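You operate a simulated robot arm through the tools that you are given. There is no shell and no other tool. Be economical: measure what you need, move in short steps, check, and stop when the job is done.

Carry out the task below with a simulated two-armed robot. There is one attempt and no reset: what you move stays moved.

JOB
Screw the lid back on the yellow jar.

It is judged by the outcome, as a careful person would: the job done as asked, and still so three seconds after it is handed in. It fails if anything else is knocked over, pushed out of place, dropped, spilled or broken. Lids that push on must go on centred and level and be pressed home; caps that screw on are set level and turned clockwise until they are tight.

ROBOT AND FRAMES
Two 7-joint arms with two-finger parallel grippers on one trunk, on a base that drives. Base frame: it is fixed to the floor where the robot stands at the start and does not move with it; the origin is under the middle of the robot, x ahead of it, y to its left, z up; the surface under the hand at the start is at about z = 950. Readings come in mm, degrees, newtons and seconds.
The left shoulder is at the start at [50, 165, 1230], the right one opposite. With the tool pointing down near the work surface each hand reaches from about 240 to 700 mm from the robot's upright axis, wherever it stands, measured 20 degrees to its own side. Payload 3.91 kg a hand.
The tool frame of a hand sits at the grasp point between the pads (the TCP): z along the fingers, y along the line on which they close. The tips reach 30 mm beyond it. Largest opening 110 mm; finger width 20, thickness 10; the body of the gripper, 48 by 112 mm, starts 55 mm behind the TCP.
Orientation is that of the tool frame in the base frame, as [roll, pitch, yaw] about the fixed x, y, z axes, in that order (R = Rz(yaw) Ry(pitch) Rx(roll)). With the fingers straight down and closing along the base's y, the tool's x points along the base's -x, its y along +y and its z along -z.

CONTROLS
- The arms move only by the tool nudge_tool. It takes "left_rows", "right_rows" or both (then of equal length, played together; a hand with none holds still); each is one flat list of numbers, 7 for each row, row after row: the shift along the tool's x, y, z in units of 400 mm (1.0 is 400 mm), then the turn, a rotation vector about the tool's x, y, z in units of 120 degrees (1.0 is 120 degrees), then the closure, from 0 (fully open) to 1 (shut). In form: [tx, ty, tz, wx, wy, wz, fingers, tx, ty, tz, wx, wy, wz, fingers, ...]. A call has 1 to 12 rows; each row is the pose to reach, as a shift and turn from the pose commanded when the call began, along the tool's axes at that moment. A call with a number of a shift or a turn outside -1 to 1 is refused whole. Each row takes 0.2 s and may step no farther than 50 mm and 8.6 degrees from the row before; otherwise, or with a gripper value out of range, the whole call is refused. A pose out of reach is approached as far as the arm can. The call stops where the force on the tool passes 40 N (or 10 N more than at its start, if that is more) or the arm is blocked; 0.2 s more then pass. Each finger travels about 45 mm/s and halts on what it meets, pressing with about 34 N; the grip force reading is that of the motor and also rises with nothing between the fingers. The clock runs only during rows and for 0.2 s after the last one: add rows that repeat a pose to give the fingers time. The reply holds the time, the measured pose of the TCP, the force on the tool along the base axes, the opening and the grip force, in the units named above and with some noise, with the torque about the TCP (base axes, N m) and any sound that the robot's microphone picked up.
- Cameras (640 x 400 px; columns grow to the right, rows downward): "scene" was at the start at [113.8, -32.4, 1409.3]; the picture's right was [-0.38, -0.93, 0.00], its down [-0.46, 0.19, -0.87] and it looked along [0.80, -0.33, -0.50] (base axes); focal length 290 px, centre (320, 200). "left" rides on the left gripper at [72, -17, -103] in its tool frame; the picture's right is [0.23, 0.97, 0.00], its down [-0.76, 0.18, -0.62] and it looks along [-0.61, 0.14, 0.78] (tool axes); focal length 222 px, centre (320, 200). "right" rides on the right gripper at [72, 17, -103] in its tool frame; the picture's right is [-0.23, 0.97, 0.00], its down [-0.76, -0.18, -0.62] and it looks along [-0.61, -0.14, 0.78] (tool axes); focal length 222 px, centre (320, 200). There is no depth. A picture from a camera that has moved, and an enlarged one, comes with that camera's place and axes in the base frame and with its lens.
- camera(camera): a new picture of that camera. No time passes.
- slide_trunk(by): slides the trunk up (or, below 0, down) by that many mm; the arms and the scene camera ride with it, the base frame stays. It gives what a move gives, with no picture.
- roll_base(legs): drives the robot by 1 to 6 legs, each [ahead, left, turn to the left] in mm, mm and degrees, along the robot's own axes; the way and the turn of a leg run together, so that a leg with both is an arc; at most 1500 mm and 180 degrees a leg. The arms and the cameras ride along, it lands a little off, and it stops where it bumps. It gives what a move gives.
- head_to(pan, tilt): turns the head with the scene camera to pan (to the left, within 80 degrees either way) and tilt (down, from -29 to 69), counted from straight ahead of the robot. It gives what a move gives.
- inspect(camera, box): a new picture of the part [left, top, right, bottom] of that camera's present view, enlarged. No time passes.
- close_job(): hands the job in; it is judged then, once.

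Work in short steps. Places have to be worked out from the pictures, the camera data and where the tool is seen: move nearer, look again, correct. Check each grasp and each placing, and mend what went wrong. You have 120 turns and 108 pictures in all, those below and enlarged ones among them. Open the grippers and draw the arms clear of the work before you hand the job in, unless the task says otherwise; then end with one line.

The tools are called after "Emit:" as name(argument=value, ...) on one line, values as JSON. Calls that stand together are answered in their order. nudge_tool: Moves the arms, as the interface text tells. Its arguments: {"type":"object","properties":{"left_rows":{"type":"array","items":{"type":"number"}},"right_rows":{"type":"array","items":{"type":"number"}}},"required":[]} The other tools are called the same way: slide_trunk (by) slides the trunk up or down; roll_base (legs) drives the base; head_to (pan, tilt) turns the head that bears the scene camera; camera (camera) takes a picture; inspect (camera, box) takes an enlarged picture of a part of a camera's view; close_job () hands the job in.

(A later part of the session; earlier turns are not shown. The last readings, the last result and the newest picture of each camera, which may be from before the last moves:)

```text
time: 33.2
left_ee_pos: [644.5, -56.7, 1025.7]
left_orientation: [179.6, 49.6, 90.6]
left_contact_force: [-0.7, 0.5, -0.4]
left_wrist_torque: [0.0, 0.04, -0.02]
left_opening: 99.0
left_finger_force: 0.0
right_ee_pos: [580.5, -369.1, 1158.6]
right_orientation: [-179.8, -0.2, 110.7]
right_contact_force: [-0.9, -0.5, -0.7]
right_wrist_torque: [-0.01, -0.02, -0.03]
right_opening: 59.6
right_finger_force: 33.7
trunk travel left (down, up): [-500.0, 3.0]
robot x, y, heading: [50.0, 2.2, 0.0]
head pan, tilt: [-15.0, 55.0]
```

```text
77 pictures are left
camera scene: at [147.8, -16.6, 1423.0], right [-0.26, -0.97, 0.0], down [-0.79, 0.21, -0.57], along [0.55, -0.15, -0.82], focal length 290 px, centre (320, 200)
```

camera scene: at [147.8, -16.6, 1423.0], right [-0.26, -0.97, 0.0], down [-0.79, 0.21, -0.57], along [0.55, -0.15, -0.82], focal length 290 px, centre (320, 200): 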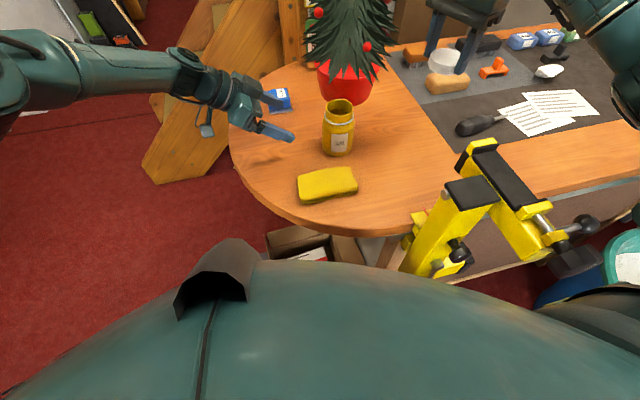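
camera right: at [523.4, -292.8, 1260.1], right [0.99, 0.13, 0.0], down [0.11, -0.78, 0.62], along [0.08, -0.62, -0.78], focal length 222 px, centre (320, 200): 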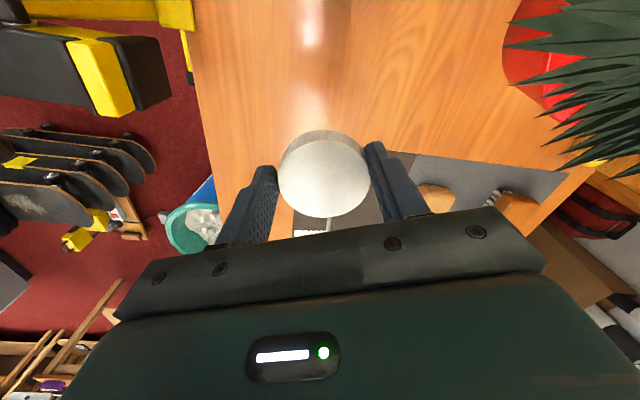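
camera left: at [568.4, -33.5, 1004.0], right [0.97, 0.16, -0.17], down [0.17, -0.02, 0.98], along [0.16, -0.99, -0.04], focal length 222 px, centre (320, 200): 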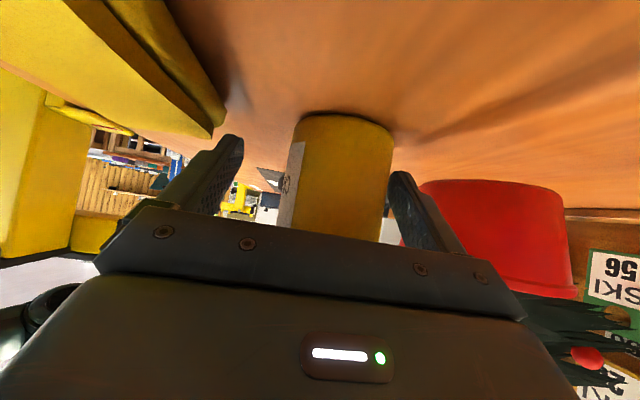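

Nothing looks disturbed. From this view the jar mouth solves to (597,-177). Now I shift the left hand to x≈598, lower to z≈986 and advance most of the way.

Emit:
nudge_tool(left_rows=[0, -0.1175, 0, 0, 0, 0, 0.1, 0.0766, -0.1175, 0.0643, 0, 0, 0, 0.1, 0.01, -0.1175, 0.144, 0, 0, 0, 0.1, -0.04, -0.1175, 0.203, 0, 0, 0, 0.1, -0.04, -0.1175, 0.203, 0, 0, 0, 0.1])

Emit:
camera(camera="left")

Emit:
inspect(camera="scene", box=[220, 60, 440, 200])

```text
time: 34.4
left_ee_pos: [601.7, -128.7, 985.4]
left_orientation: [179.7, 49.8, 90.6]
left_contact_force: [0.0, -0.4, -0.1]
left_wrist_torque: [-0.02, -0.03, -0.01]
left_opening: 98.9
left_finger_force: 0.0
right_ee_pos: [581.0, -368.2, 1158.5]
right_orientation: [-179.7, -0.1, 110.7]
right_contact_force: [-0.4, 0.2, -0.1]
right_wrist_torque: [0.02, 0.02, 0.0]
right_opening: 59.3
right_finger_force: 33.8
trunk travel left (down, up): [-500.0, 3.0]
robot x, y, heading: [47.9, 1.2, 0.1]
head pan, tilt: [-15.0, 55.0]
```

```text
76 pictures are left
camera left: at [581.7, -4.9, 996.3], right [0.97, 0.16, -0.17], down [0.17, -0.02, 0.98], along [0.16, -0.99, -0.04], focal length 222 px, centre (320, 200)
```

left: 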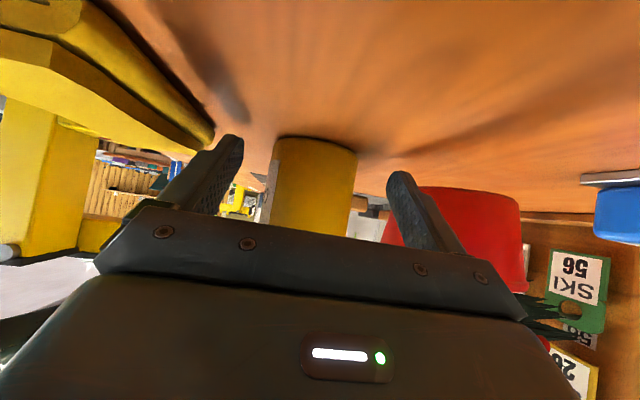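

```text
2.86 times, centred on (330, 130) of scene
camera zoom: at [147.6, -16.2, 1422.9], right [-0.26, -0.97, 0.0], down [-0.79, 0.21, -0.57], along [0.55, -0.15, -0.82], focal length 828 px, centre (291, 400)
```

zoom: 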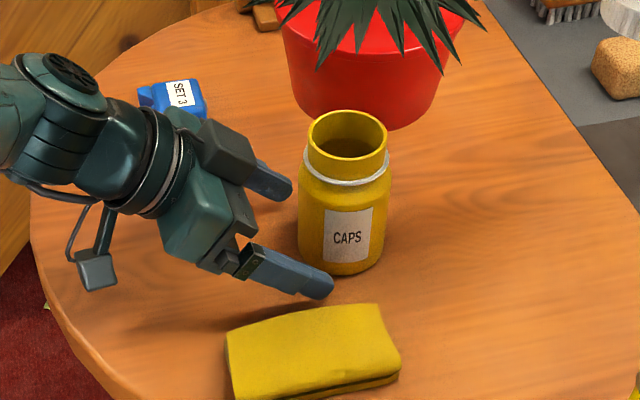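

Centred again. I advance the last 36 mm.

Emit:
nudge_tool(left_rows=[-0.029, 0, 0.0345, 0, 0, 0, 0.1, -0.0579, 0, 0.069, 0, 0, 0, 0.1, -0.0579, 0, 0.069, 0, 0, 0, 0.1])

Emit:
camera(camera="left")

```text
time: 35.2
left_ee_pos: [601.1, -165.0, 984.1]
left_orientation: [179.8, 49.7, 90.7]
left_contact_force: [0.5, -0.5, 0.2]
left_wrist_torque: [0.01, -0.03, 0.03]
left_opening: 99.0
left_finger_force: 0.1
right_ee_pos: [580.6, -368.0, 1157.9]
right_orientation: [-179.8, -0.2, 110.6]
right_contact_force: [-0.3, -0.5, -0.5]
right_wrist_torque: [0.0, 0.03, 0.0]
right_opening: 59.5
right_finger_force: 34.6
trunk travel left (down, up): [-500.0, 3.0]
robot x, y, heading: [47.2, -1.8, -0.1]
head pan, tilt: [-15.0, 55.0]
```

```text
74 pictures are left
camera left: at [582.2, -40.6, 995.1], right [0.97, 0.16, -0.17], down [0.17, -0.02, 0.98], along [0.16, -0.99, -0.04], focal length 222 px, centre (320, 200)
```

left: 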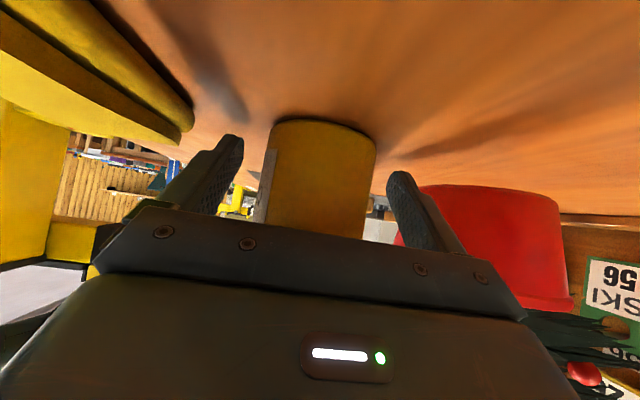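

Straddling the jar, centred. I close the left fingers gently on it.

Emit:
nudge_tool(left_rows=[0, 0, 0, 0, 0, 0, 0.2, 0, 0, 0, 0, 0, 0, 0.26, 0, 0, 0, 0, 0, 0, 0.3, 0, 0, 0, 0, 0, 0, 0.35, 0, 0, 0, 0, 0, 0, 0.4, 0, 0, 0, 0, 0, 0, 0.45])

Emit:
inspect(camera="scene", box=[220, 60, 440, 200])

Emit:
camera(camera="left")

```text
time: 36.6
left_ee_pos: [600.8, -165.6, 983.8]
left_orientation: [179.7, 49.5, 90.5]
left_contact_force: [-0.2, 0.4, -0.2]
left_wrist_torque: [-0.02, 0.05, -0.02]
left_opening: 66.0
left_finger_force: 33.5
right_ee_pos: [580.4, -366.5, 1157.8]
right_orientation: [-179.8, -0.2, 110.7]
right_contact_force: [0.0, -0.3, 1.5]
right_wrist_torque: [0.0, 0.0, -0.01]
right_opening: 59.3
right_finger_force: 34.2
trunk travel left (down, up): [-500.0, 3.0]
robot x, y, heading: [46.7, -1.4, 0.2]
head pan, tilt: [-15.0, 55.0]
```

```text
2.86 times, centred on (330, 130) of scene
camera zoom: at [147.7, -16.5, 1422.9], right [-0.26, -0.97, 0.0], down [-0.79, 0.21, -0.57], along [0.55, -0.15, -0.82], focal length 828 px, centre (291, 400)
```

zoom: 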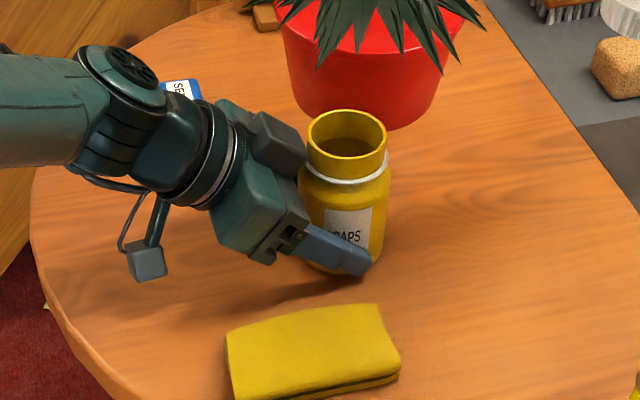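

```text
72 pictures are left
camera left: at [582.0, -40.8, 995.1], right [0.97, 0.16, -0.17], down [0.17, -0.02, 0.98], along [0.16, -0.99, -0.04], focal length 222 px, centre (320, 200)
```

left: 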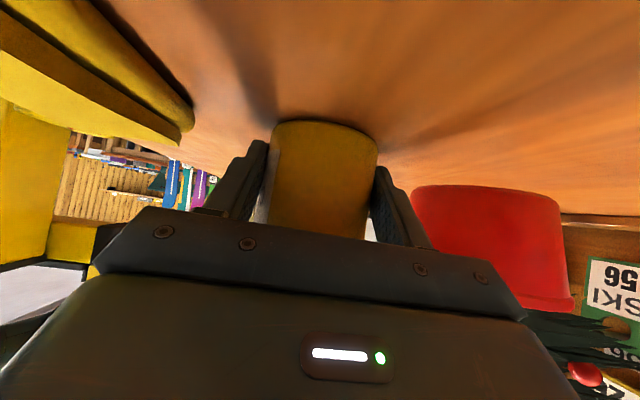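

The jar is held (66 mm wide, centre x≈600.8, rim ≈ (601,-180,1057)) and still upright. I bring the lid over the jar at the present height.

Emit:
nudge_tool(right_rows=[0.09, 0.043, 0, 0, 0, 0, 0.6, 0.18, 0.086, 0, 0, 0, 0, 0.6, 0.27, 0.13, 0, 0, 0, 0, 0.6, 0.36, 0.175, 0, 0, 0, 0, 0.6, 0.432, 0.213, 0, 0, 0, 0, 0.6, 0.432, 0.213, 0, 0, 0, 0, 0.6])

Emit:
camera(camera="right")

Emit:
camera(camera="scene")

```text
time: 38.0
left_ee_pos: [600.4, -164.9, 984.0]
left_orientation: [179.7, 49.6, 90.7]
left_contact_force: [-0.1, -0.8, 0.4]
left_wrist_torque: [-0.05, 0.07, 0.02]
left_opening: 65.9
left_finger_force: 34.2
right_ee_pos: [600.1, -178.3, 1156.8]
right_orientation: [-179.8, -0.2, 110.6]
right_contact_force: [-0.3, 0.0, -1.0]
right_wrist_torque: [0.01, 0.0, -0.03]
right_opening: 59.7
right_finger_force: 34.1
trunk travel left (down, up): [-500.0, 3.0]
robot x, y, heading: [47.3, 0.1, -0.0]
head pan, tilt: [-15.0, 55.0]
```

```text
71 pictures are left
camera right: at [590.6, -103.1, 1258.8], right [0.99, 0.13, 0.0], down [0.11, -0.78, 0.62], along [0.08, -0.62, -0.78], focal length 222 px, centre (320, 200)
```

right: 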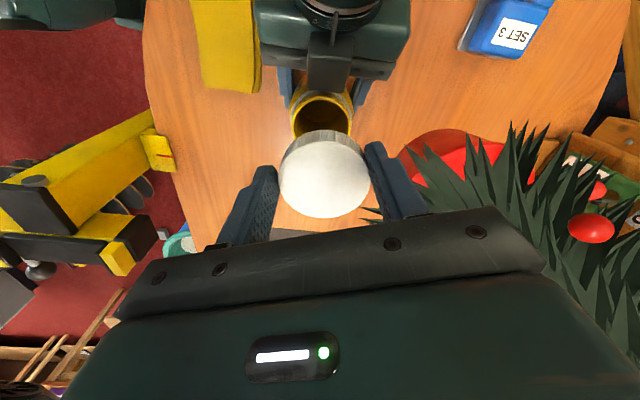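

```text
70 pictures are left
camera scene: at [147.7, -16.8, 1422.9], right [-0.26, -0.97, 0.0], down [-0.79, 0.21, -0.57], along [0.55, -0.15, -0.82], focal length 290 px, centre (320, 200)
```

scene: 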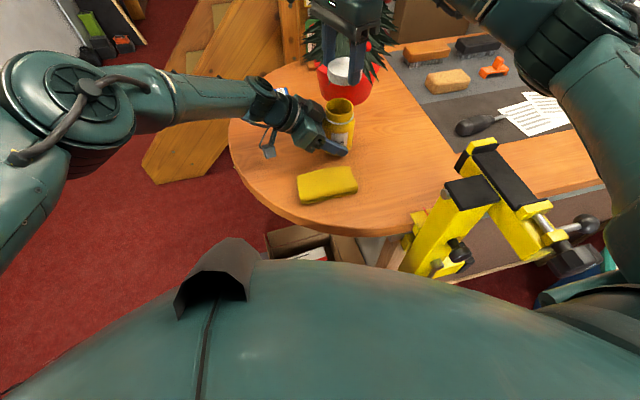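

I enlarge the view of the jar mouth under the lid to fix the centre.

Emit:
inspect(camera="right", box=[250, 60, 400, 230])

Emit:
inspect(camera="scene", box=[250, 40, 420, 180])

```text
2.35 times, centred on (325, 145) of right
camera zoom: at [590.6, -103.1, 1258.8], right [0.99, 0.13, 0.0], down [0.11, -0.78, 0.62], along [0.08, -0.62, -0.78], focal length 523 px, centre (308, 329)
```

zoom: 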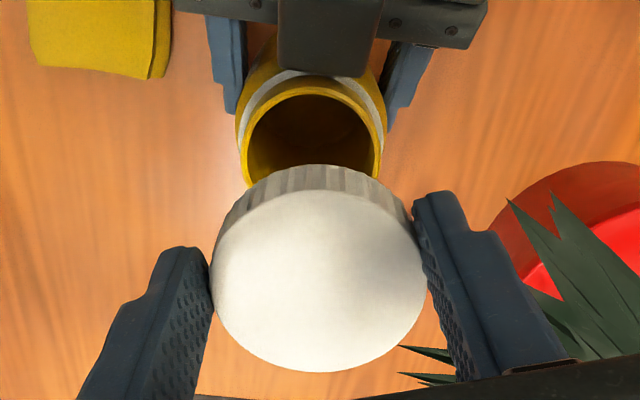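

```text
2.86 times, centred on (335, 110) of scene
camera zoom: at [147.7, -16.8, 1422.9], right [-0.26, -0.97, 0.0], down [-0.79, 0.21, -0.57], along [0.55, -0.15, -0.82], focal length 828 px, centre (277, 457)
```

zoom: 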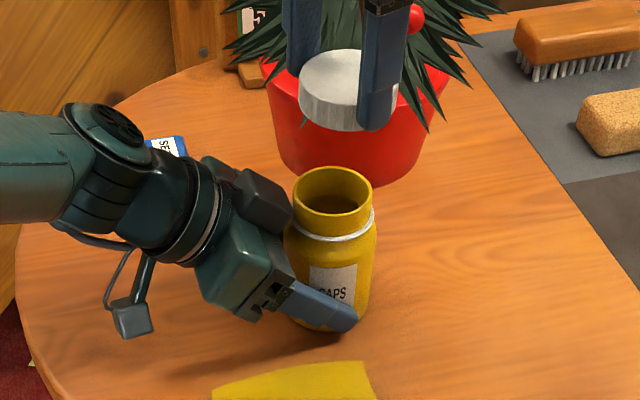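

Rim centre ≈ (600.5,-179); the lid sits some 5–9 mm off the TCP along the tool's -x. I pre-turn the hand counter-clockwise to yaw ≈165 here and view again.

Emit:
nudge_tool(right_rows=[0, 0, 0, 0, 0, -0.065, 0.6, 0, 0, 0, 0, 0, -0.13, 0.6, 0, 0, 0, 0, 0, -0.195, 0.6, 0, 0, 0, 0, 0, -0.26, 0.6, 0, 0, 0, 0, 0, -0.325, 0.6, 0, 0, 0, 0, 0, -0.39, 0.6, 0, 0, 0, 0, 0, -0.45, 0.6, 0, 0, 0, 0, 0, -0.45, 0.6])

Emit:
camera(camera="right")

Emit:
inspect(camera="scene", box=[250, 40, 420, 180])

```text
time: 39.8
left_ee_pos: [600.1, -165.5, 983.1]
left_orientation: [179.6, 49.6, 90.6]
left_contact_force: [-0.6, -1.2, 0.2]
left_wrist_torque: [-0.04, 0.06, 0.03]
left_opening: 65.7
left_finger_force: 34.3
right_ee_pos: [599.6, -176.2, 1158.8]
right_orientation: [180.0, -0.3, 164.8]
right_contact_force: [-0.9, 0.3, -0.1]
right_wrist_torque: [-0.02, 0.0, -0.01]
right_opening: 59.5
right_finger_force: 34.1
trunk travel left (down, up): [-500.0, 3.0]
robot x, y, heading: [45.5, -1.5, -0.2]
head pan, tilt: [-15.0, 55.0]
```

```text
67 pictures are left
camera right: at [534.0, -139.9, 1261.3], right [0.47, 0.88, 0.0], down [0.69, -0.37, 0.62], along [0.55, -0.29, -0.78], focal length 222 px, centre (320, 200)
```

right: 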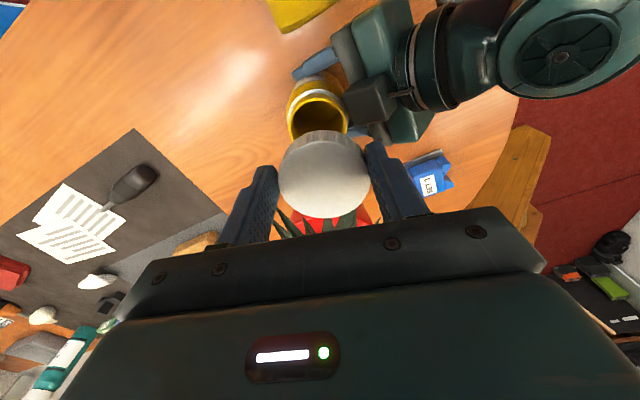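

```text
2.86 times, centred on (335, 110) of scene
camera zoom: at [147.8, -16.6, 1422.9], right [-0.26, -0.97, 0.0], down [-0.79, 0.21, -0.57], along [0.55, -0.15, -0.82], focal length 828 px, centre (277, 457)
```

zoom: 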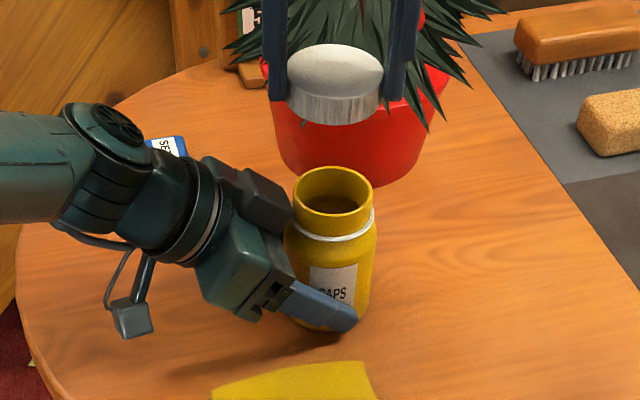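

Emit:
inspect(camera="right", box=[250, 50, 400, 230])

```text
2.22 times, centred on (325, 140) of right
camera zoom: at [534.0, -139.9, 1261.3], right [0.47, 0.88, 0.0], down [0.69, -0.37, 0.62], along [0.55, -0.29, -0.78], focal length 494 px, centre (309, 333)
```

zoom: 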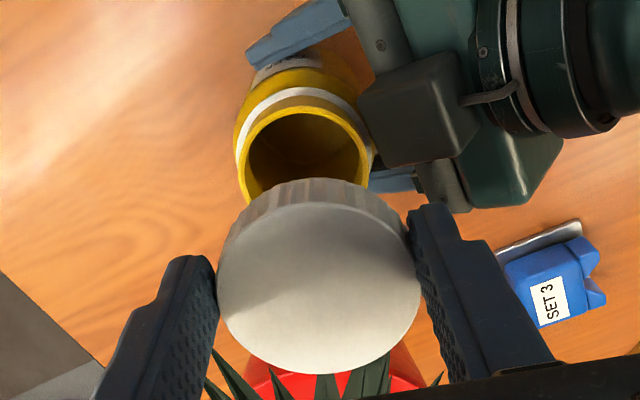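

Best estimates: rim centre (601,-180.5), lid offset ≈ -7.5 mm along tool x. I correct and lower so the lid bottom is ~8 mm above the rim, then check.

Emit:
nudge_tool(right_rows=[0.0125, -0.0093, 0.05, 0, 0, 0, 0.6, 0.0125, -0.0093, 0.1, 0, 0, 0, 0.6, 0.0125, -0.0093, 0.14, 0, 0, 0, 0.6, 0.0125, -0.0093, 0.14, 0, 0, 0, 0.6])

Emit:
inspect(camera="scene", box=[290, 70, 390, 150])

Emit:
inspect(camera="right", box=[250, 90, 400, 230])

Emit:
inspect(camera="left", box=[200, 100, 440, 280])

```text
time: 40.8
left_ee_pos: [601.7, -164.5, 984.0]
left_orientation: [179.7, 49.6, 90.6]
left_contact_force: [-0.4, 0.0, 0.5]
left_wrist_torque: [0.03, 0.08, 0.0]
left_opening: 65.8
left_finger_force: 33.8
right_ee_pos: [592.3, -179.3, 1104.3]
right_orientation: [180.0, -0.2, 164.7]
right_contact_force: [-0.2, 0.1, 0.5]
right_wrist_torque: [-0.04, 0.01, 0.0]
right_opening: 59.4
right_finger_force: 34.3
trunk travel left (down, up): [-500.0, 3.0]
robot x, y, heading: [50.4, 3.3, 0.1]
head pan, tilt: [-15.0, 55.0]
```

```text
5.00 times, centred on (340, 110) of scene
camera zoom: at [147.8, -16.4, 1422.9], right [-0.26, -0.97, 0.0], down [-0.79, 0.21, -0.57], along [0.55, -0.15, -0.82], focal length 1449 px, centre (220, 650)
```

zoom: 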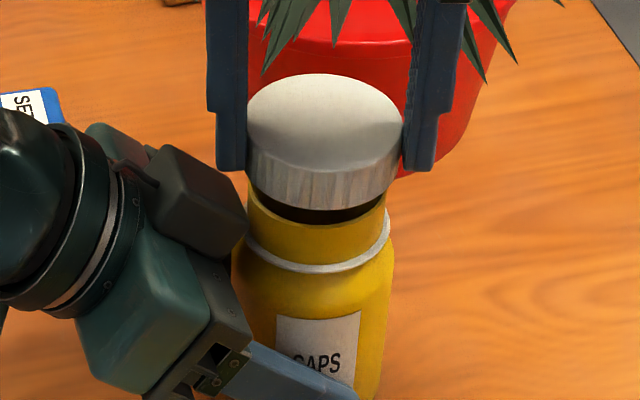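

```text
2.86 times, centred on (325, 160) of right
camera zoom: at [527.3, -142.0, 1205.9], right [0.48, 0.88, 0.0], down [0.69, -0.37, 0.62], along [0.55, -0.3, -0.78], focal length 635 px, centre (306, 314)
```

zoom: 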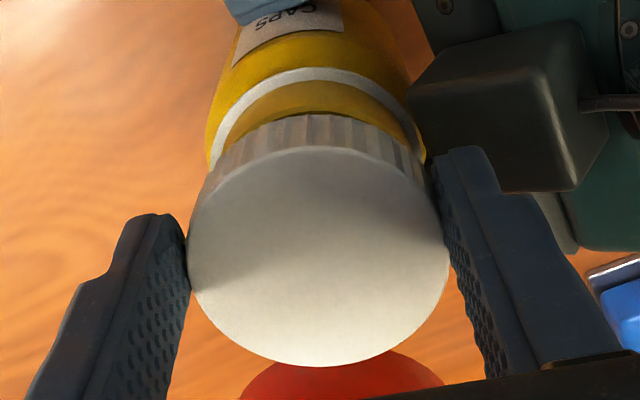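

```text
2.22 times, centred on (320, 190) of left
camera zoom: at [582.1, -40.6, 995.1], right [0.97, 0.16, -0.17], down [0.17, -0.02, 0.98], along [0.16, -0.99, -0.04], focal length 494 px, centre (320, 222)
```

zoom: 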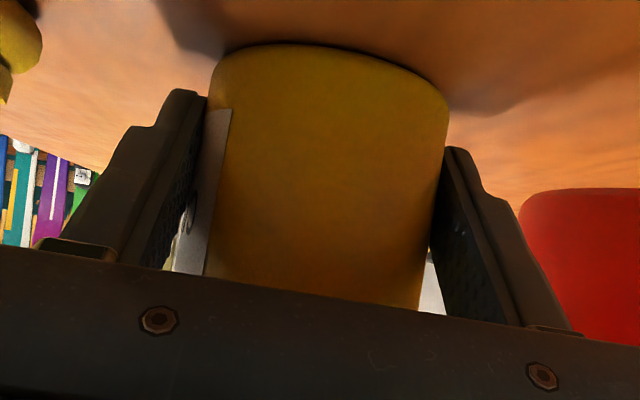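

In the scene view the lid is centred over the rim within ~2 mm (the two views disagree in sign), ~12 mm above it. I lower gently in small steps until contact.

Emit:
nudge_tool(right_rows=[0, 0, 0.01, 0, 0, 0, 0.6, 0, 0, 0.02, 0, 0, 0, 0.6, 0, 0, 0.026, 0, 0, 0, 0.6, 0, 0, 0.031, 0, 0, 0, 0.6, 0, 0, 0.031, 0, 0, 0, 0.6])

Emit:
inspect(camera="scene", box=[290, 70, 390, 150])

```text
time: 42.0
left_ee_pos: [602.1, -163.3, 983.6]
left_orientation: [179.8, 49.7, 90.9]
left_contact_force: [-1.1, 3.3, 1.8]
left_wrist_torque: [-0.55, 0.37, -0.1]
left_opening: 65.6
left_finger_force: 34.3
right_ee_pos: [594.5, -177.3, 1096.2]
right_orientation: [179.7, -0.1, 164.9]
right_contact_force: [-1.8, -3.6, 6.5]
right_wrist_torque: [0.11, 0.05, 0.07]
right_opening: 59.0
right_finger_force: 33.9
trunk travel left (down, up): [-500.0, 3.0]
robot x, y, heading: [46.4, -0.8, -0.2]
head pan, tilt: [-15.0, 55.0]
stopped in row 5 (right hand): the force on the tool passed its limit at 41 N (the readings are from after the stop); the commanded pose is now the measured one
```

```text
5.00 times, centred on (340, 110) of scene
camera zoom: at [146.5, -16.4, 1423.0], right [-0.26, -0.97, 0.0], down [-0.79, 0.21, -0.57], along [0.56, -0.15, -0.82], focal length 1449 px, centre (220, 650)
```

zoom: 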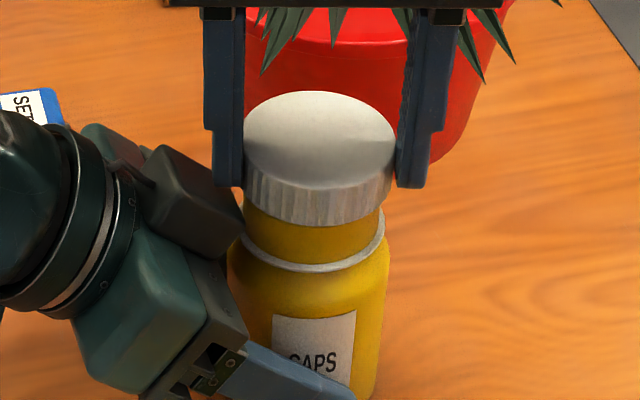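

Contact at the rim; in the picture the lid is ~2 mm too far to the robot's right. I lift 3 mm, shift 2 mm left, and lower again.

Emit:
nudge_tool(right_rows=[0, 0, -0.0075, 0, 0, 0, 0.6, 0.0013, 0.0048, -0.0075, 0, 0, 0, 0.6, 0.0013, 0.0048, -0.0075, 0, 0, 0, 0.6])

Emit:
inspect(camera="scene", box=[290, 70, 390, 150])

Emit:
inspect(camera="right", box=[250, 90, 400, 230])

```text
time: 42.8
left_ee_pos: [600.7, -162.9, 983.7]
left_orientation: [179.7, 49.6, 90.9]
left_contact_force: [-4.8, 6.9, 7.6]
left_wrist_torque: [-0.88, 0.24, 0.02]
left_opening: 65.4
left_finger_force: 34.2
right_ee_pos: [592.6, -176.6, 1097.2]
right_orientation: [179.8, -0.2, 164.8]
right_contact_force: [2.0, -8.1, 1.7]
right_wrist_torque: [-0.21, -0.08, -0.13]
right_opening: 58.8
right_finger_force: 33.8
trunk travel left (down, up): [-500.0, 3.0]
robot x, y, heading: [47.7, -2.3, 0.0]
head pan, tilt: [-15.0, 55.0]
```

```text
5.00 times, centred on (340, 110) of scene
camera zoom: at [146.6, -16.6, 1423.1], right [-0.26, -0.97, 0.0], down [-0.79, 0.21, -0.57], along [0.56, -0.15, -0.82], focal length 1449 px, centre (220, 650)
```

zoom: 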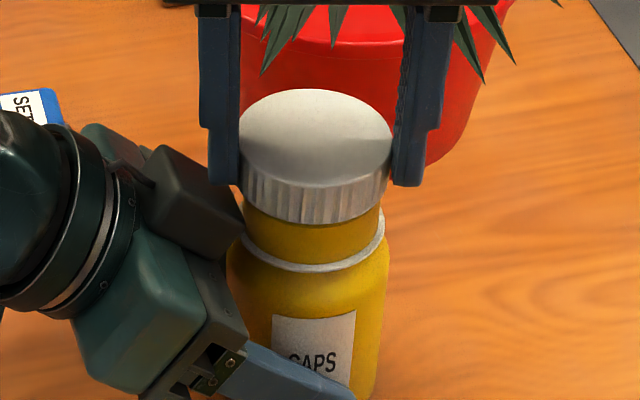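

```text
2.86 times, centred on (325, 160) of right
camera zoom: at [527.8, -140.0, 1198.9], right [0.47, 0.88, 0.0], down [0.69, -0.37, 0.62], along [0.55, -0.29, -0.78], focal length 635 px, centre (306, 314)
```

zoom: 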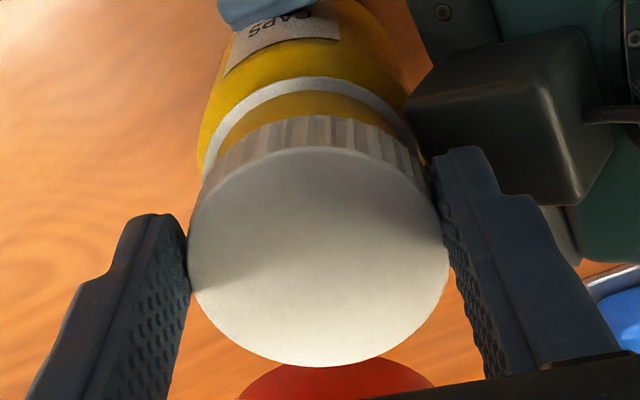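

The sideways force suggests the right finger is touching the left gripper's knuckle rather than (only) the lid on the rim. I lift 25 mm and turn the right hand to yaw ≈130 so that its fingers stay clear of the left gripper.

Emit:
nudge_tool(right_rows=[0, 0, -0.03, 0, 0, 0, 0.6, 0, 0, -0.0625, 0, 0, 0, 0.6, -0.001, 0.002, -0.0625, 0, 0, 0.06, 0.6, -0.003, 0.004, -0.0625, 0, 0, 0.12, 0.6, -0.005, 0.006, -0.0625, 0, 0, 0.18, 0.6, -0.007, 0.008, -0.0625, 0, 0, 0.24, 0.6, -0.007, 0.008, -0.0625, 0, 0, 0.29, 0.6, -0.007, 0.008, -0.0625, 0, 0, 0.29, 0.6])

Emit:
inspect(camera="scene", box=[290, 70, 390, 150])

Emit:
inspect(camera="right", box=[250, 90, 400, 230])

```text
time: 44.6
left_ee_pos: [601.8, -163.3, 983.6]
left_orientation: [179.7, 49.5, 90.8]
left_contact_force: [0.7, -2.2, 10.3]
left_wrist_torque: [-0.13, 0.35, 0.08]
left_opening: 65.4
left_finger_force: 33.6
right_ee_pos: [597.4, -172.6, 1122.2]
right_orientation: [179.8, -0.3, 130.0]
right_contact_force: [-0.3, 0.0, 0.5]
right_wrist_torque: [-0.01, -0.01, -0.02]
right_opening: 59.0
right_finger_force: 33.5
trunk travel left (down, up): [-500.0, 3.0]
robot x, y, heading: [49.9, 1.0, -0.1]
head pan, tilt: [-15.0, 55.0]
```

```text
5.00 times, centred on (340, 110) of scene
camera zoom: at [146.7, -16.5, 1423.0], right [-0.26, -0.97, 0.0], down [-0.79, 0.21, -0.57], along [0.55, -0.15, -0.82], focal length 1449 px, centre (220, 650)
```

zoom: 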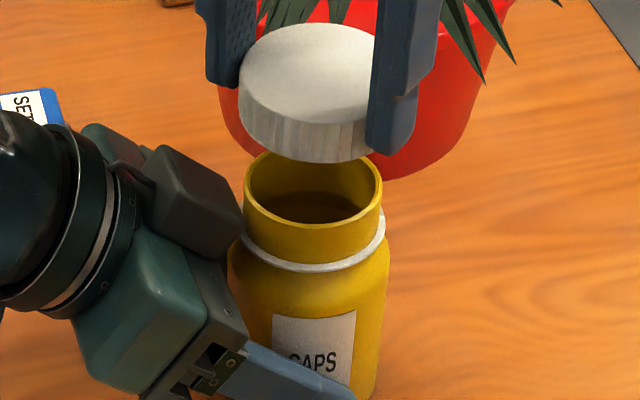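

```text
2.86 times, centred on (325, 160) of right
camera zoom: at [563.3, -106.0, 1226.2], right [0.89, 0.45, 0.0], down [0.35, -0.7, 0.62], along [0.28, -0.55, -0.79], focal length 635 px, centre (306, 314)
```

zoom: 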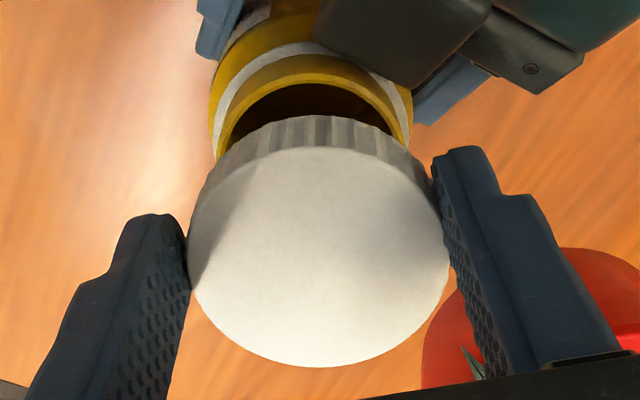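

With the hand at yaw 130 both views put the lid ~2.5 mm off along tool x only. I correct that and lower gently again.

Emit:
nudge_tool(right_rows=[0.007, 0, 0.03, 0, 0, 0, 0.6, 0.007, 0, 0.055, 0, 0, 0, 0.6, 0.007, 0, 0.065, 0, 0, 0, 0.6, 0.007, 0, 0.07, 0, 0, 0, 0.6, 0.007, 0, 0.07, 0, 0, 0, 0.6])

Emit:
inspect(camera="scene", box=[290, 70, 390, 150])

Emit:
inspect(camera="right", box=[250, 90, 400, 230])

```text
time: 45.8
left_ee_pos: [601.4, -163.6, 983.6]
left_orientation: [179.5, 49.5, 90.9]
left_contact_force: [1.1, -3.3, 11.3]
left_wrist_torque: [-0.14, 0.24, 0.16]
left_opening: 65.3
left_finger_force: 34.1
right_ee_pos: [596.4, -171.0, 1094.2]
right_orientation: [179.8, -0.4, 130.0]
right_contact_force: [-0.2, 0.8, 0.8]
right_wrist_torque: [0.01, -0.01, 0.02]
right_opening: 59.5
right_finger_force: 34.4
trunk travel left (down, up): [-500.0, 3.0]
robot x, y, heading: [47.7, 2.8, 0.3]
head pan, tilt: [-15.0, 55.0]
```

```text
5.00 times, centred on (340, 110) of scene
camera zoom: at [146.7, -16.5, 1423.1], right [-0.26, -0.97, 0.0], down [-0.79, 0.21, -0.57], along [0.56, -0.15, -0.82], focal length 1449 px, centre (220, 650)
```

zoom: 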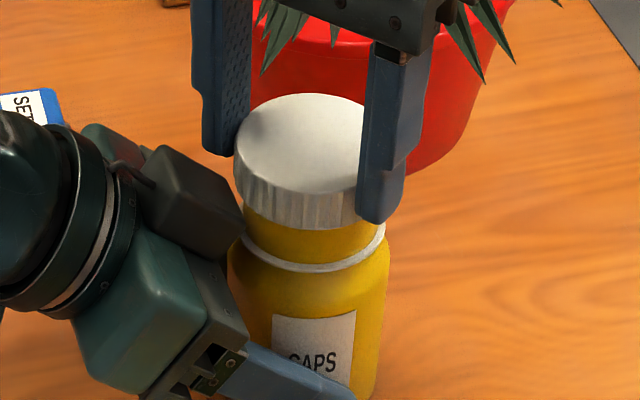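

```text
2.86 times, centred on (325, 160) of right
camera zoom: at [562.2, -104.2, 1196.9], right [0.89, 0.45, 0.0], down [0.35, -0.7, 0.62], along [0.28, -0.55, -0.79], focal length 635 px, centre (306, 314)
```

zoom: 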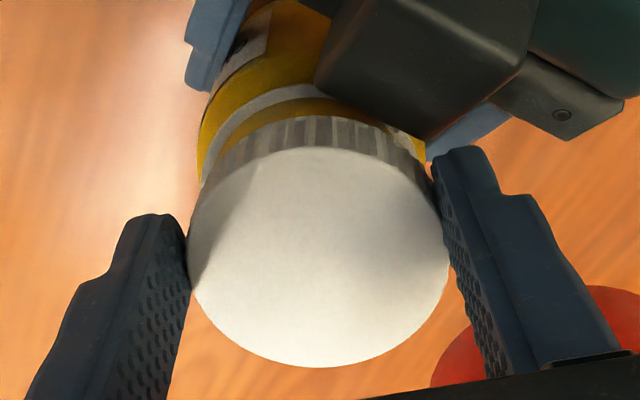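

No contact this time at the same height, so the earlier contact was the finger on the knuckle. The lid looks coaxial within ~1 mm; I nudge 1 mm right and keep lowering slowly.

Emit:
nudge_tool(right_rows=[-0.002, -0.0016, 0.003, 0, 0, 0, 0.6, -0.002, -0.0016, 0.007, 0, 0, 0, 0.6, -0.002, -0.0016, 0.01, 0, 0, 0, 0.6])

```text
time: 46.6
left_ee_pos: [600.9, -163.1, 983.8]
left_orientation: [179.4, 49.7, 90.9]
left_contact_force: [6.5, -6.7, 5.1]
left_wrist_torque: [-0.67, 0.17, 0.22]
left_opening: 65.5
left_finger_force: 33.7
right_ee_pos: [597.0, -171.2, 1093.2]
right_orientation: [179.6, -0.3, 130.0]
right_contact_force: [-2.3, 0.5, 17.9]
right_wrist_torque: [0.28, 0.23, -0.02]
right_opening: 59.2
right_finger_force: 34.1
trunk travel left (down, up): [-500.0, 3.0]
robot x, y, heading: [48.0, -2.7, 0.1]
head pan, tilt: [-15.0, 55.0]
```

Contact of 18 N, with torque showing one-sided contact on the tool's +x side: the lid must move ~2 mm along tool +x. I lift 2 mm, shift, and lower again.

Emit:
nudge_tool(right_rows=[0, 0, -0.01, 0, 0, 0, 0.6, 0.006, 0, -0.01, 0, 0, 0, 0.6, 0.006, 0, -0.003, 0, 0, 0, 0.6, 0.006, 0, 0.0, 0, 0, 0, 0.6, 0.006, 0, 0.0, 0, 0, 0, 0.6])

```text
time: 47.8
left_ee_pos: [601.4, -162.8, 984.5]
left_orientation: [179.6, 49.6, 91.1]
left_contact_force: [3.9, 2.1, 6.6]
left_wrist_torque: [-1.67, 0.61, 0.27]
left_opening: 65.5
left_finger_force: 34.2
right_ee_pos: [593.7, -170.3, 1091.4]
right_orientation: [179.7, 0.0, 129.9]
right_contact_force: [-2.5, -11.5, 16.3]
right_wrist_torque: [0.03, -0.26, -0.18]
right_opening: 59.0
right_finger_force: 33.6
trunk travel left (down, up): [-500.0, 3.0]
robot x, y, heading: [50.1, 3.0, -0.2]
head pan, tilt: [-15.0, 55.0]
```

The contact is again at the right finger on the +y side (left knuckle). I lift the lid, then re-seat the left hand a bit farther back and lower for clearance.

Emit:
nudge_tool(right_rows=[0, 0, -0.04, 0, 0, 0, 0.6, 0, 0, -0.08, 0, 0, 0, 0.6, 0, 0, -0.08, 0, 0, 0.07, 0.6, 0, 0, -0.08, 0, 0, 0.14, 0.6, 0, 0, -0.08, 0, 0, 0.2, 0.6])

Emit:
nudge_tool(left_rows=[0, 0, 0, 0, 0, 0, 0.3, 0, 0, 0, 0, 0, 0, 0.25, 0, 0, 0, 0, 0, 0, 0.25, 0.01, 0, -0.01, 0, 0, 0, 0.25, 0.0208, 0, -0.0085, 0, 0, 0, 0.25, 0.0208, 0, -0.0085, 0, 0, 0, 0.25])

Emit:
camera(camera="left")

Emit:
inspect(camera="scene", box=[260, 60, 400, 180])

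```text
time: 49.0
left_ee_pos: [601.2, -163.1, 983.2]
left_orientation: [179.5, 49.5, 90.9]
left_contact_force: [0.1, 1.1, 11.2]
left_wrist_torque: [0.21, 0.2, 0.01]
left_opening: 65.6
left_finger_force: 34.8
right_ee_pos: [594.1, -169.4, 1122.3]
right_orientation: [179.9, -0.3, 106.0]
right_contact_force: [0.3, -0.2, -0.9]
right_wrist_torque: [0.02, 0.0, 0.02]
right_opening: 59.2
right_finger_force: 33.2
trunk travel left (down, up): [-500.0, 3.0]
robot x, y, heading: [49.5, -0.6, -0.3]
head pan, tilt: [-15.0, 55.0]
```

```text
time: 50.4
left_ee_pos: [601.7, -155.9, 977.3]
left_orientation: [179.8, 49.6, 91.0]
left_contact_force: [0.8, 0.6, -0.2]
left_wrist_torque: [0.03, -0.01, -0.03]
left_opening: 82.6
left_finger_force: 0.2
right_ee_pos: [595.0, -169.7, 1121.5]
right_orientation: [179.9, -0.3, 106.1]
right_contact_force: [0.8, -0.1, 0.0]
right_wrist_torque: [0.0, 0.02, -0.01]
right_opening: 58.8
right_finger_force: 33.7
trunk travel left (down, up): [-500.0, 3.0]
robot x, y, heading: [50.2, 1.5, -0.3]
head pan, tilt: [-15.0, 55.0]
```

```text
54 pictures are left
camera left: at [581.5, -32.1, 989.7], right [0.97, 0.17, -0.17], down [0.17, -0.02, 0.98], along [0.16, -0.99, -0.04], focal length 222 px, centre (320, 200)
```

left: 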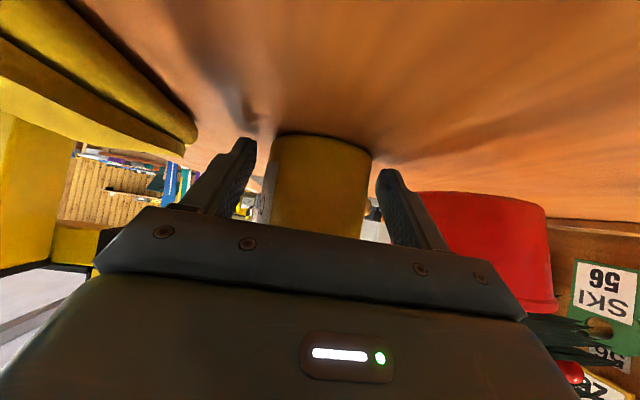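

```text
3.33 times, centred on (330, 120) of scene
camera zoom: at [147.8, -16.6, 1422.9], right [-0.26, -0.97, 0.0], down [-0.79, 0.21, -0.57], along [0.55, -0.15, -0.82], focal length 966 px, centre (287, 467)
```

zoom: 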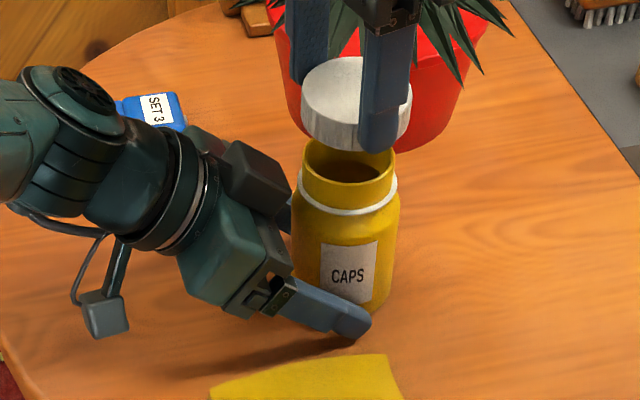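

The jar stands upright by itself. I step the left hand 4 mm forward for pad overlap, and close on the jar again.

Emit:
nudge_tool(left_rows=[-0.0064, 0, 0.0077, 0, 0, 0, 0.25, -0.0064, 0, 0.0077, 0, 0, 0, 0.3, -0.0064, 0, 0.0077, 0, 0, 0, 0.36, -0.0064, 0, 0.0077, 0, 0, 0, 0.42, -0.0064, 0, 0.0077, 0, 0, 0, 0.5, -0.0064, 0, 0.0077, 0, 0, 0, 0.5])

Emit:
inspect(camera="scene", box=[290, 70, 390, 150])

Emit:
inspect(camera="right", box=[250, 90, 400, 230])

```text
time: 51.8
left_ee_pos: [601.2, -160.2, 978.5]
left_orientation: [179.8, 49.6, 91.0]
left_contact_force: [0.2, 0.7, 0.3]
left_wrist_torque: [0.02, 0.02, -0.02]
left_opening: 66.3
left_finger_force: 34.7
right_ee_pos: [595.4, -170.2, 1122.5]
right_orientation: [-180.0, -0.3, 106.1]
right_contact_force: [0.2, -0.5, 0.2]
right_wrist_torque: [-0.03, 0.0, -0.02]
right_opening: 58.7
right_finger_force: 34.0
trunk travel left (down, up): [-500.0, 3.0]
robot x, y, heading: [48.5, -0.7, -0.1]
head pan, tilt: [-15.0, 55.0]
```

```text
5.00 times, centred on (340, 110) of scene
camera zoom: at [147.8, -16.6, 1422.9], right [-0.26, -0.97, 0.0], down [-0.79, 0.21, -0.57], along [0.55, -0.15, -0.82], focal length 1449 px, centre (220, 650)
```

zoom: 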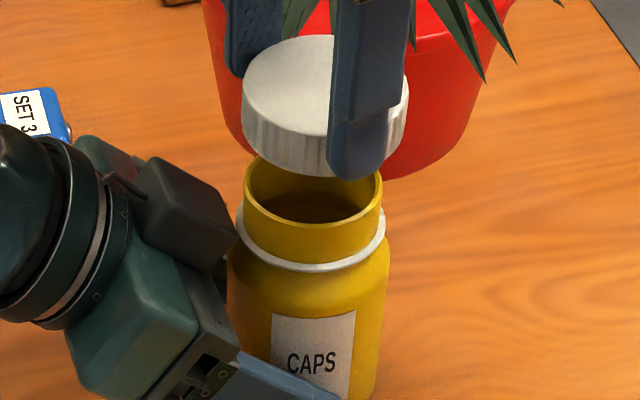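

```text
2.86 times, centred on (325, 160) of right
camera zoom: at [590.8, -94.8, 1224.7], right [1.0, 0.05, 0.0], down [0.04, -0.78, 0.62], along [0.03, -0.62, -0.79], focal length 635 px, centre (306, 314)
```

zoom: 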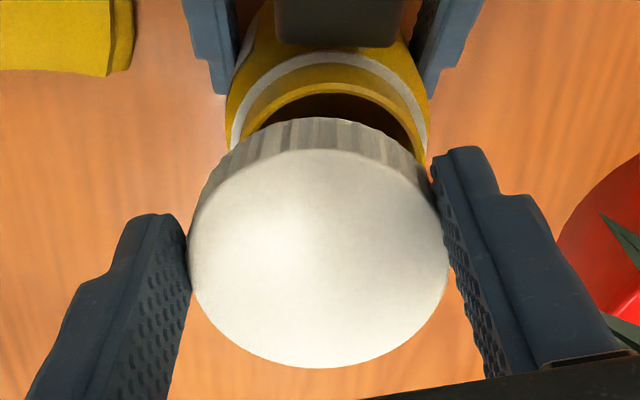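

The jar is held again, lower. Both views say the lid needs about +4 mm in x. I correct and lower to just above contact.

Emit:
nudge_tool(right_rows=[-0.001, 0.01, 0.03, 0, 0, 0, 0.6, -0.001, 0.01, 0.055, 0, 0, 0, 0.6, -0.001, 0.01, 0.07, 0, 0, 0, 0.6, -0.001, 0.01, 0.07, 0, 0, 0, 0.6])

Emit:
inspect(camera="scene", box=[290, 70, 390, 150])

Emit:
inspect(camera="right", box=[250, 90, 400, 230])

```text
time: 52.8
left_ee_pos: [602.4, -160.4, 977.9]
left_orientation: [179.7, 49.6, 91.0]
left_contact_force: [-0.7, 0.1, -0.9]
left_wrist_torque: [0.03, 0.04, -0.02]
left_opening: 66.2
left_finger_force: 34.3
right_ee_pos: [599.1, -169.5, 1094.2]
right_orientation: [-180.0, -0.3, 106.1]
right_contact_force: [-0.8, 0.2, -0.6]
right_wrist_torque: [0.01, -0.02, -0.02]
right_opening: 59.7
right_finger_force: 34.1
trunk travel left (down, up): [-500.0, 3.0]
robot x, y, heading: [50.1, -1.5, -0.0]
head pan, tilt: [-15.0, 55.0]
```

```text
5.00 times, centred on (340, 110) of scene
camera zoom: at [147.9, -16.6, 1422.9], right [-0.26, -0.97, 0.0], down [-0.79, 0.21, -0.57], along [0.55, -0.15, -0.82], focal length 1449 px, centre (220, 650)
```

zoom: 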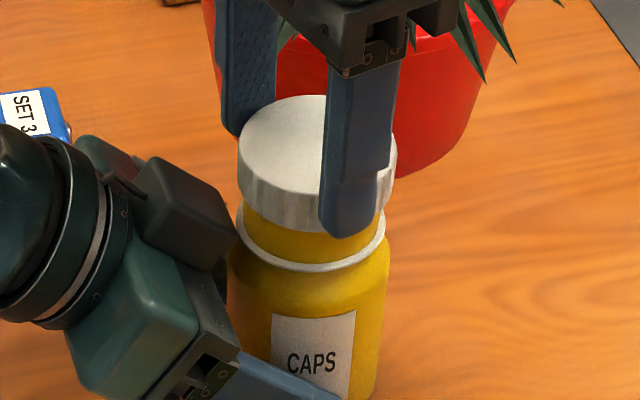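

```text
2.86 times, centred on (325, 160) of right
camera zoom: at [594.8, -94.6, 1196.4], right [1.0, 0.05, 0.0], down [0.04, -0.78, 0.62], along [0.03, -0.62, -0.79], focal length 635 px, centre (306, 314)
```

zoom: 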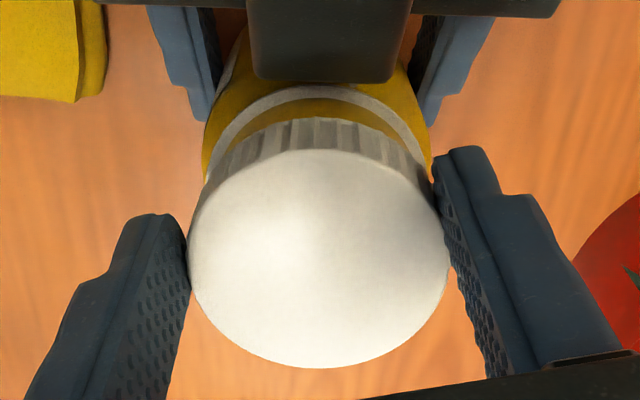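

Nearly coaxial; I nudge +1 mm in x, +0.5 mm in y, and lower 4 mm.

Emit:
nudge_tool(right_rows=[0.0005, 0.0026, 0.004, 0, 0, 0, 0.6, 0.0005, 0.0026, 0.008, 0, 0, 0, 0.6, 0.0005, 0.0026, 0.011, 0, 0, 0, 0.6])

```text
time: 53.6
left_ee_pos: [602.8, -160.1, 978.5]
left_orientation: [179.7, 49.5, 91.1]
left_contact_force: [7.3, -2.0, -3.5]
left_wrist_torque: [0.22, 0.51, 0.15]
left_opening: 66.1
left_finger_force: 33.6
right_ee_pos: [599.8, -167.6, 1088.8]
right_orientation: [-179.8, -0.4, 106.2]
right_contact_force: [-8.0, 3.2, 4.8]
right_wrist_torque: [0.08, 0.36, -0.06]
right_opening: 59.4
right_finger_force: 34.0
trunk travel left (down, up): [-500.0, 3.0]
robot x, y, heading: [45.9, -1.8, -0.1]
head pan, tilt: [-15.0, 55.0]
```

Lower than before with a sideways force of -8 N in x: the skirt is probably over the rim now, slightly too far in +x. I relax that by 1.5 mm and press down a little.

Emit:
nudge_tool(right_rows=[0.001, -0.004, 0, 0, 0, 0, 0.6, 0.001, -0.004, 0.003, 0, 0, 0, 0.6, 0.001, -0.004, 0.006, 0, 0, 0, 0.6, 0.001, -0.004, 0.006, 0, 0, 0, 0.6])

Emit:
inspect(camera="scene", box=[290, 70, 390, 150])

```text
time: 54.6
left_ee_pos: [601.8, -160.0, 977.4]
left_orientation: [179.7, 49.7, 91.0]
left_contact_force: [1.3, -1.2, -0.7]
left_wrist_torque: [0.08, 0.01, 0.01]
left_opening: 66.1
left_finger_force: 33.3
right_ee_pos: [599.4, -169.0, 1085.4]
right_orientation: [180.0, -0.2, 106.0]
right_contact_force: [-0.9, 0.6, 0.3]
right_wrist_torque: [0.06, 0.04, -0.03]
right_opening: 59.6
right_finger_force: 34.3
trunk travel left (down, up): [-500.0, 3.0]
robot x, y, heading: [43.8, 2.1, -0.1]
head pan, tilt: [-15.0, 55.0]
```

```text
5.00 times, centred on (340, 110) of scene
camera zoom: at [147.9, -16.7, 1422.9], right [-0.26, -0.97, 0.0], down [-0.79, 0.21, -0.57], along [0.55, -0.15, -0.82], focal length 1449 px, centre (220, 650)
```

zoom: 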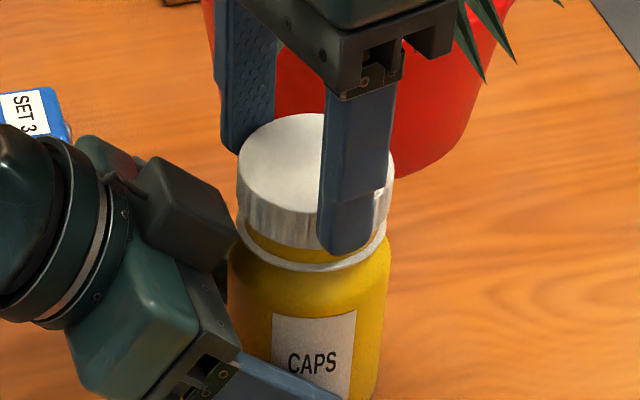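

The lid has slipped over the rim with no side force. I lower further until it rests on the thread.

Emit:
nudge_tool(right_rows=[0, 0, 0.003, 0, 0, 0, 0.6, 0, 0, 0.006, 0, 0, 0, 0.6, 0, 0, 0.009, 0, 0, 0, 0.6, 0, 0, 0.012, 0, 0, 0, 0.6])

```text
time: 55.6
left_ee_pos: [603.0, -160.7, 979.0]
left_orientation: [179.5, 49.4, 90.9]
left_contact_force: [1.1, -2.2, -0.1]
left_wrist_torque: [0.21, -0.62, 0.01]
left_opening: 66.1
left_finger_force: 33.5
right_ee_pos: [598.2, -169.0, 1081.1]
right_orientation: [179.9, -0.4, 106.1]
right_contact_force: [-1.9, 2.6, 3.6]
right_wrist_torque: [-0.06, 0.89, -0.01]
right_opening: 59.4
right_finger_force: 34.7
trunk travel left (down, up): [-500.0, 3.0]
robot x, y, heading: [47.1, 2.3, 0.1]
head pan, tilt: [-15.0, 55.0]
```

The lid rests on the jar (z 1081). Before turning, I open, re-centre the hand on the lid (8 mm along tool -x) and grip again so that the turn is concentric.

Emit:
nudge_tool(right_rows=[0, 0, 0, 0, 0, 0, 0.4, 0, 0, 0, 0, 0, 0, 0.34, 0, 0, -0.002, 0, 0, 0, 0.34, -0.01, 0, -0.002, 0, 0, 0, 0.34, -0.02, 0, -0.002, 0, 0, 0, 0.34, -0.02, 0, -0.002, 0, 0, 0, 0.34])

Emit:
inspect(camera="right", box=[250, 90, 400, 230])

Emit:
inspect(camera="scene", box=[290, 70, 390, 150])

```text
time: 57.0
left_ee_pos: [601.8, -160.2, 979.4]
left_orientation: [179.7, 49.6, 90.9]
left_contact_force: [-0.4, 1.0, -0.7]
left_wrist_torque: [0.0, 0.04, -0.06]
left_opening: 66.0
left_finger_force: 34.2
right_ee_pos: [600.8, -177.1, 1082.9]
right_orientation: [-180.0, -0.3, 106.2]
right_contact_force: [0.9, 0.4, 1.1]
right_wrist_torque: [0.0, 0.02, 0.01]
right_opening: 72.7
right_finger_force: 0.1
trunk travel left (down, up): [-500.0, 3.0]
robot x, y, heading: [49.6, -2.1, -0.1]
head pan, tilt: [-15.0, 55.0]
```

```text
2.86 times, centred on (325, 160) of right
camera zoom: at [595.9, -101.5, 1185.6], right [1.0, 0.05, 0.0], down [0.04, -0.78, 0.62], along [0.03, -0.62, -0.79], focal length 635 px, centre (306, 314)
```

zoom: 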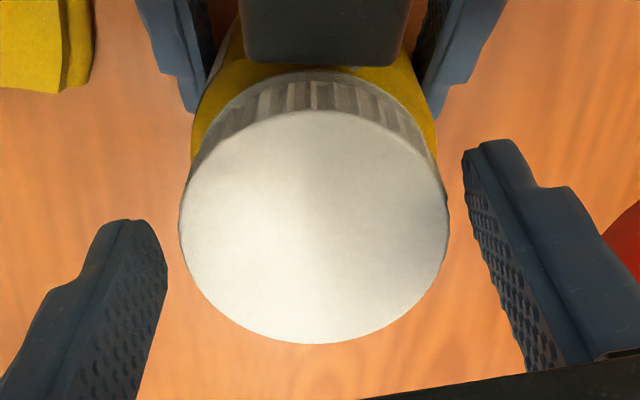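

```text
5.00 times, centred on (340, 110) of scene
camera zoom: at [147.8, -16.5, 1422.9], right [-0.26, -0.97, 0.0], down [-0.79, 0.21, -0.57], along [0.55, -0.15, -0.82], focal length 1449 px, centre (220, 650)
```

zoom: 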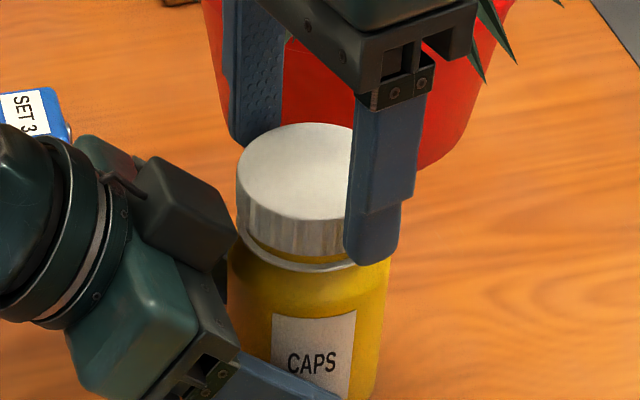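

The lid sits well on the jar; the hand is still ~3.5 mm off centre along tool x. I correct that, turn counter-clockwise 18° with open fingers, go 3 mm lower, and grip.

Emit:
nudge_tool(right_rows=[-0.009, 0, 0, 0, 0, -0.06, 0.34, -0.009, 0, 0, 0, 0, -0.12, 0.34, -0.009, 0, 0.0075, 0, 0, -0.15, 0.34, -0.009, 0, 0.0075, 0, 0, -0.15, 0.42, -0.009, 0, 0.0075, 0, 0, -0.15, 0.52, -0.009, 0, 0.0075, 0, 0, -0.15, 0.6, -0.009, 0, 0.0075, 0, 0, -0.15, 0.6])

Emit:
inspect(camera="right", box=[250, 90, 400, 230])

```text
time: 58.6
left_ee_pos: [602.0, -161.1, 978.9]
left_orientation: [179.7, 49.6, 91.0]
left_contact_force: [-2.2, -0.2, 0.5]
left_wrist_torque: [-0.14, 0.1, -0.04]
left_opening: 66.3
left_finger_force: 33.8
right_ee_pos: [600.5, -179.0, 1080.1]
right_orientation: [179.9, -0.3, 124.0]
right_contact_force: [0.6, 0.1, 0.0]
right_wrist_torque: [0.07, -0.12, -0.01]
right_opening: 60.3
right_finger_force: 33.5
trunk travel left (down, up): [-500.0, 3.0]
robot x, y, heading: [46.8, 1.9, -0.2]
head pan, tilt: [-15.0, 55.0]
```

```text
2.86 times, centred on (325, 160) of right
camera zoom: at [574.7, -109.4, 1182.6], right [0.93, 0.36, 0.0], down [0.28, -0.73, 0.62], along [0.22, -0.58, -0.79], focal length 635 px, centre (306, 314)
```

zoom: 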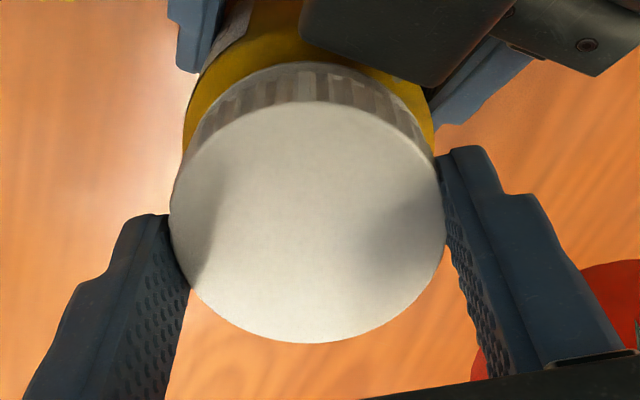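

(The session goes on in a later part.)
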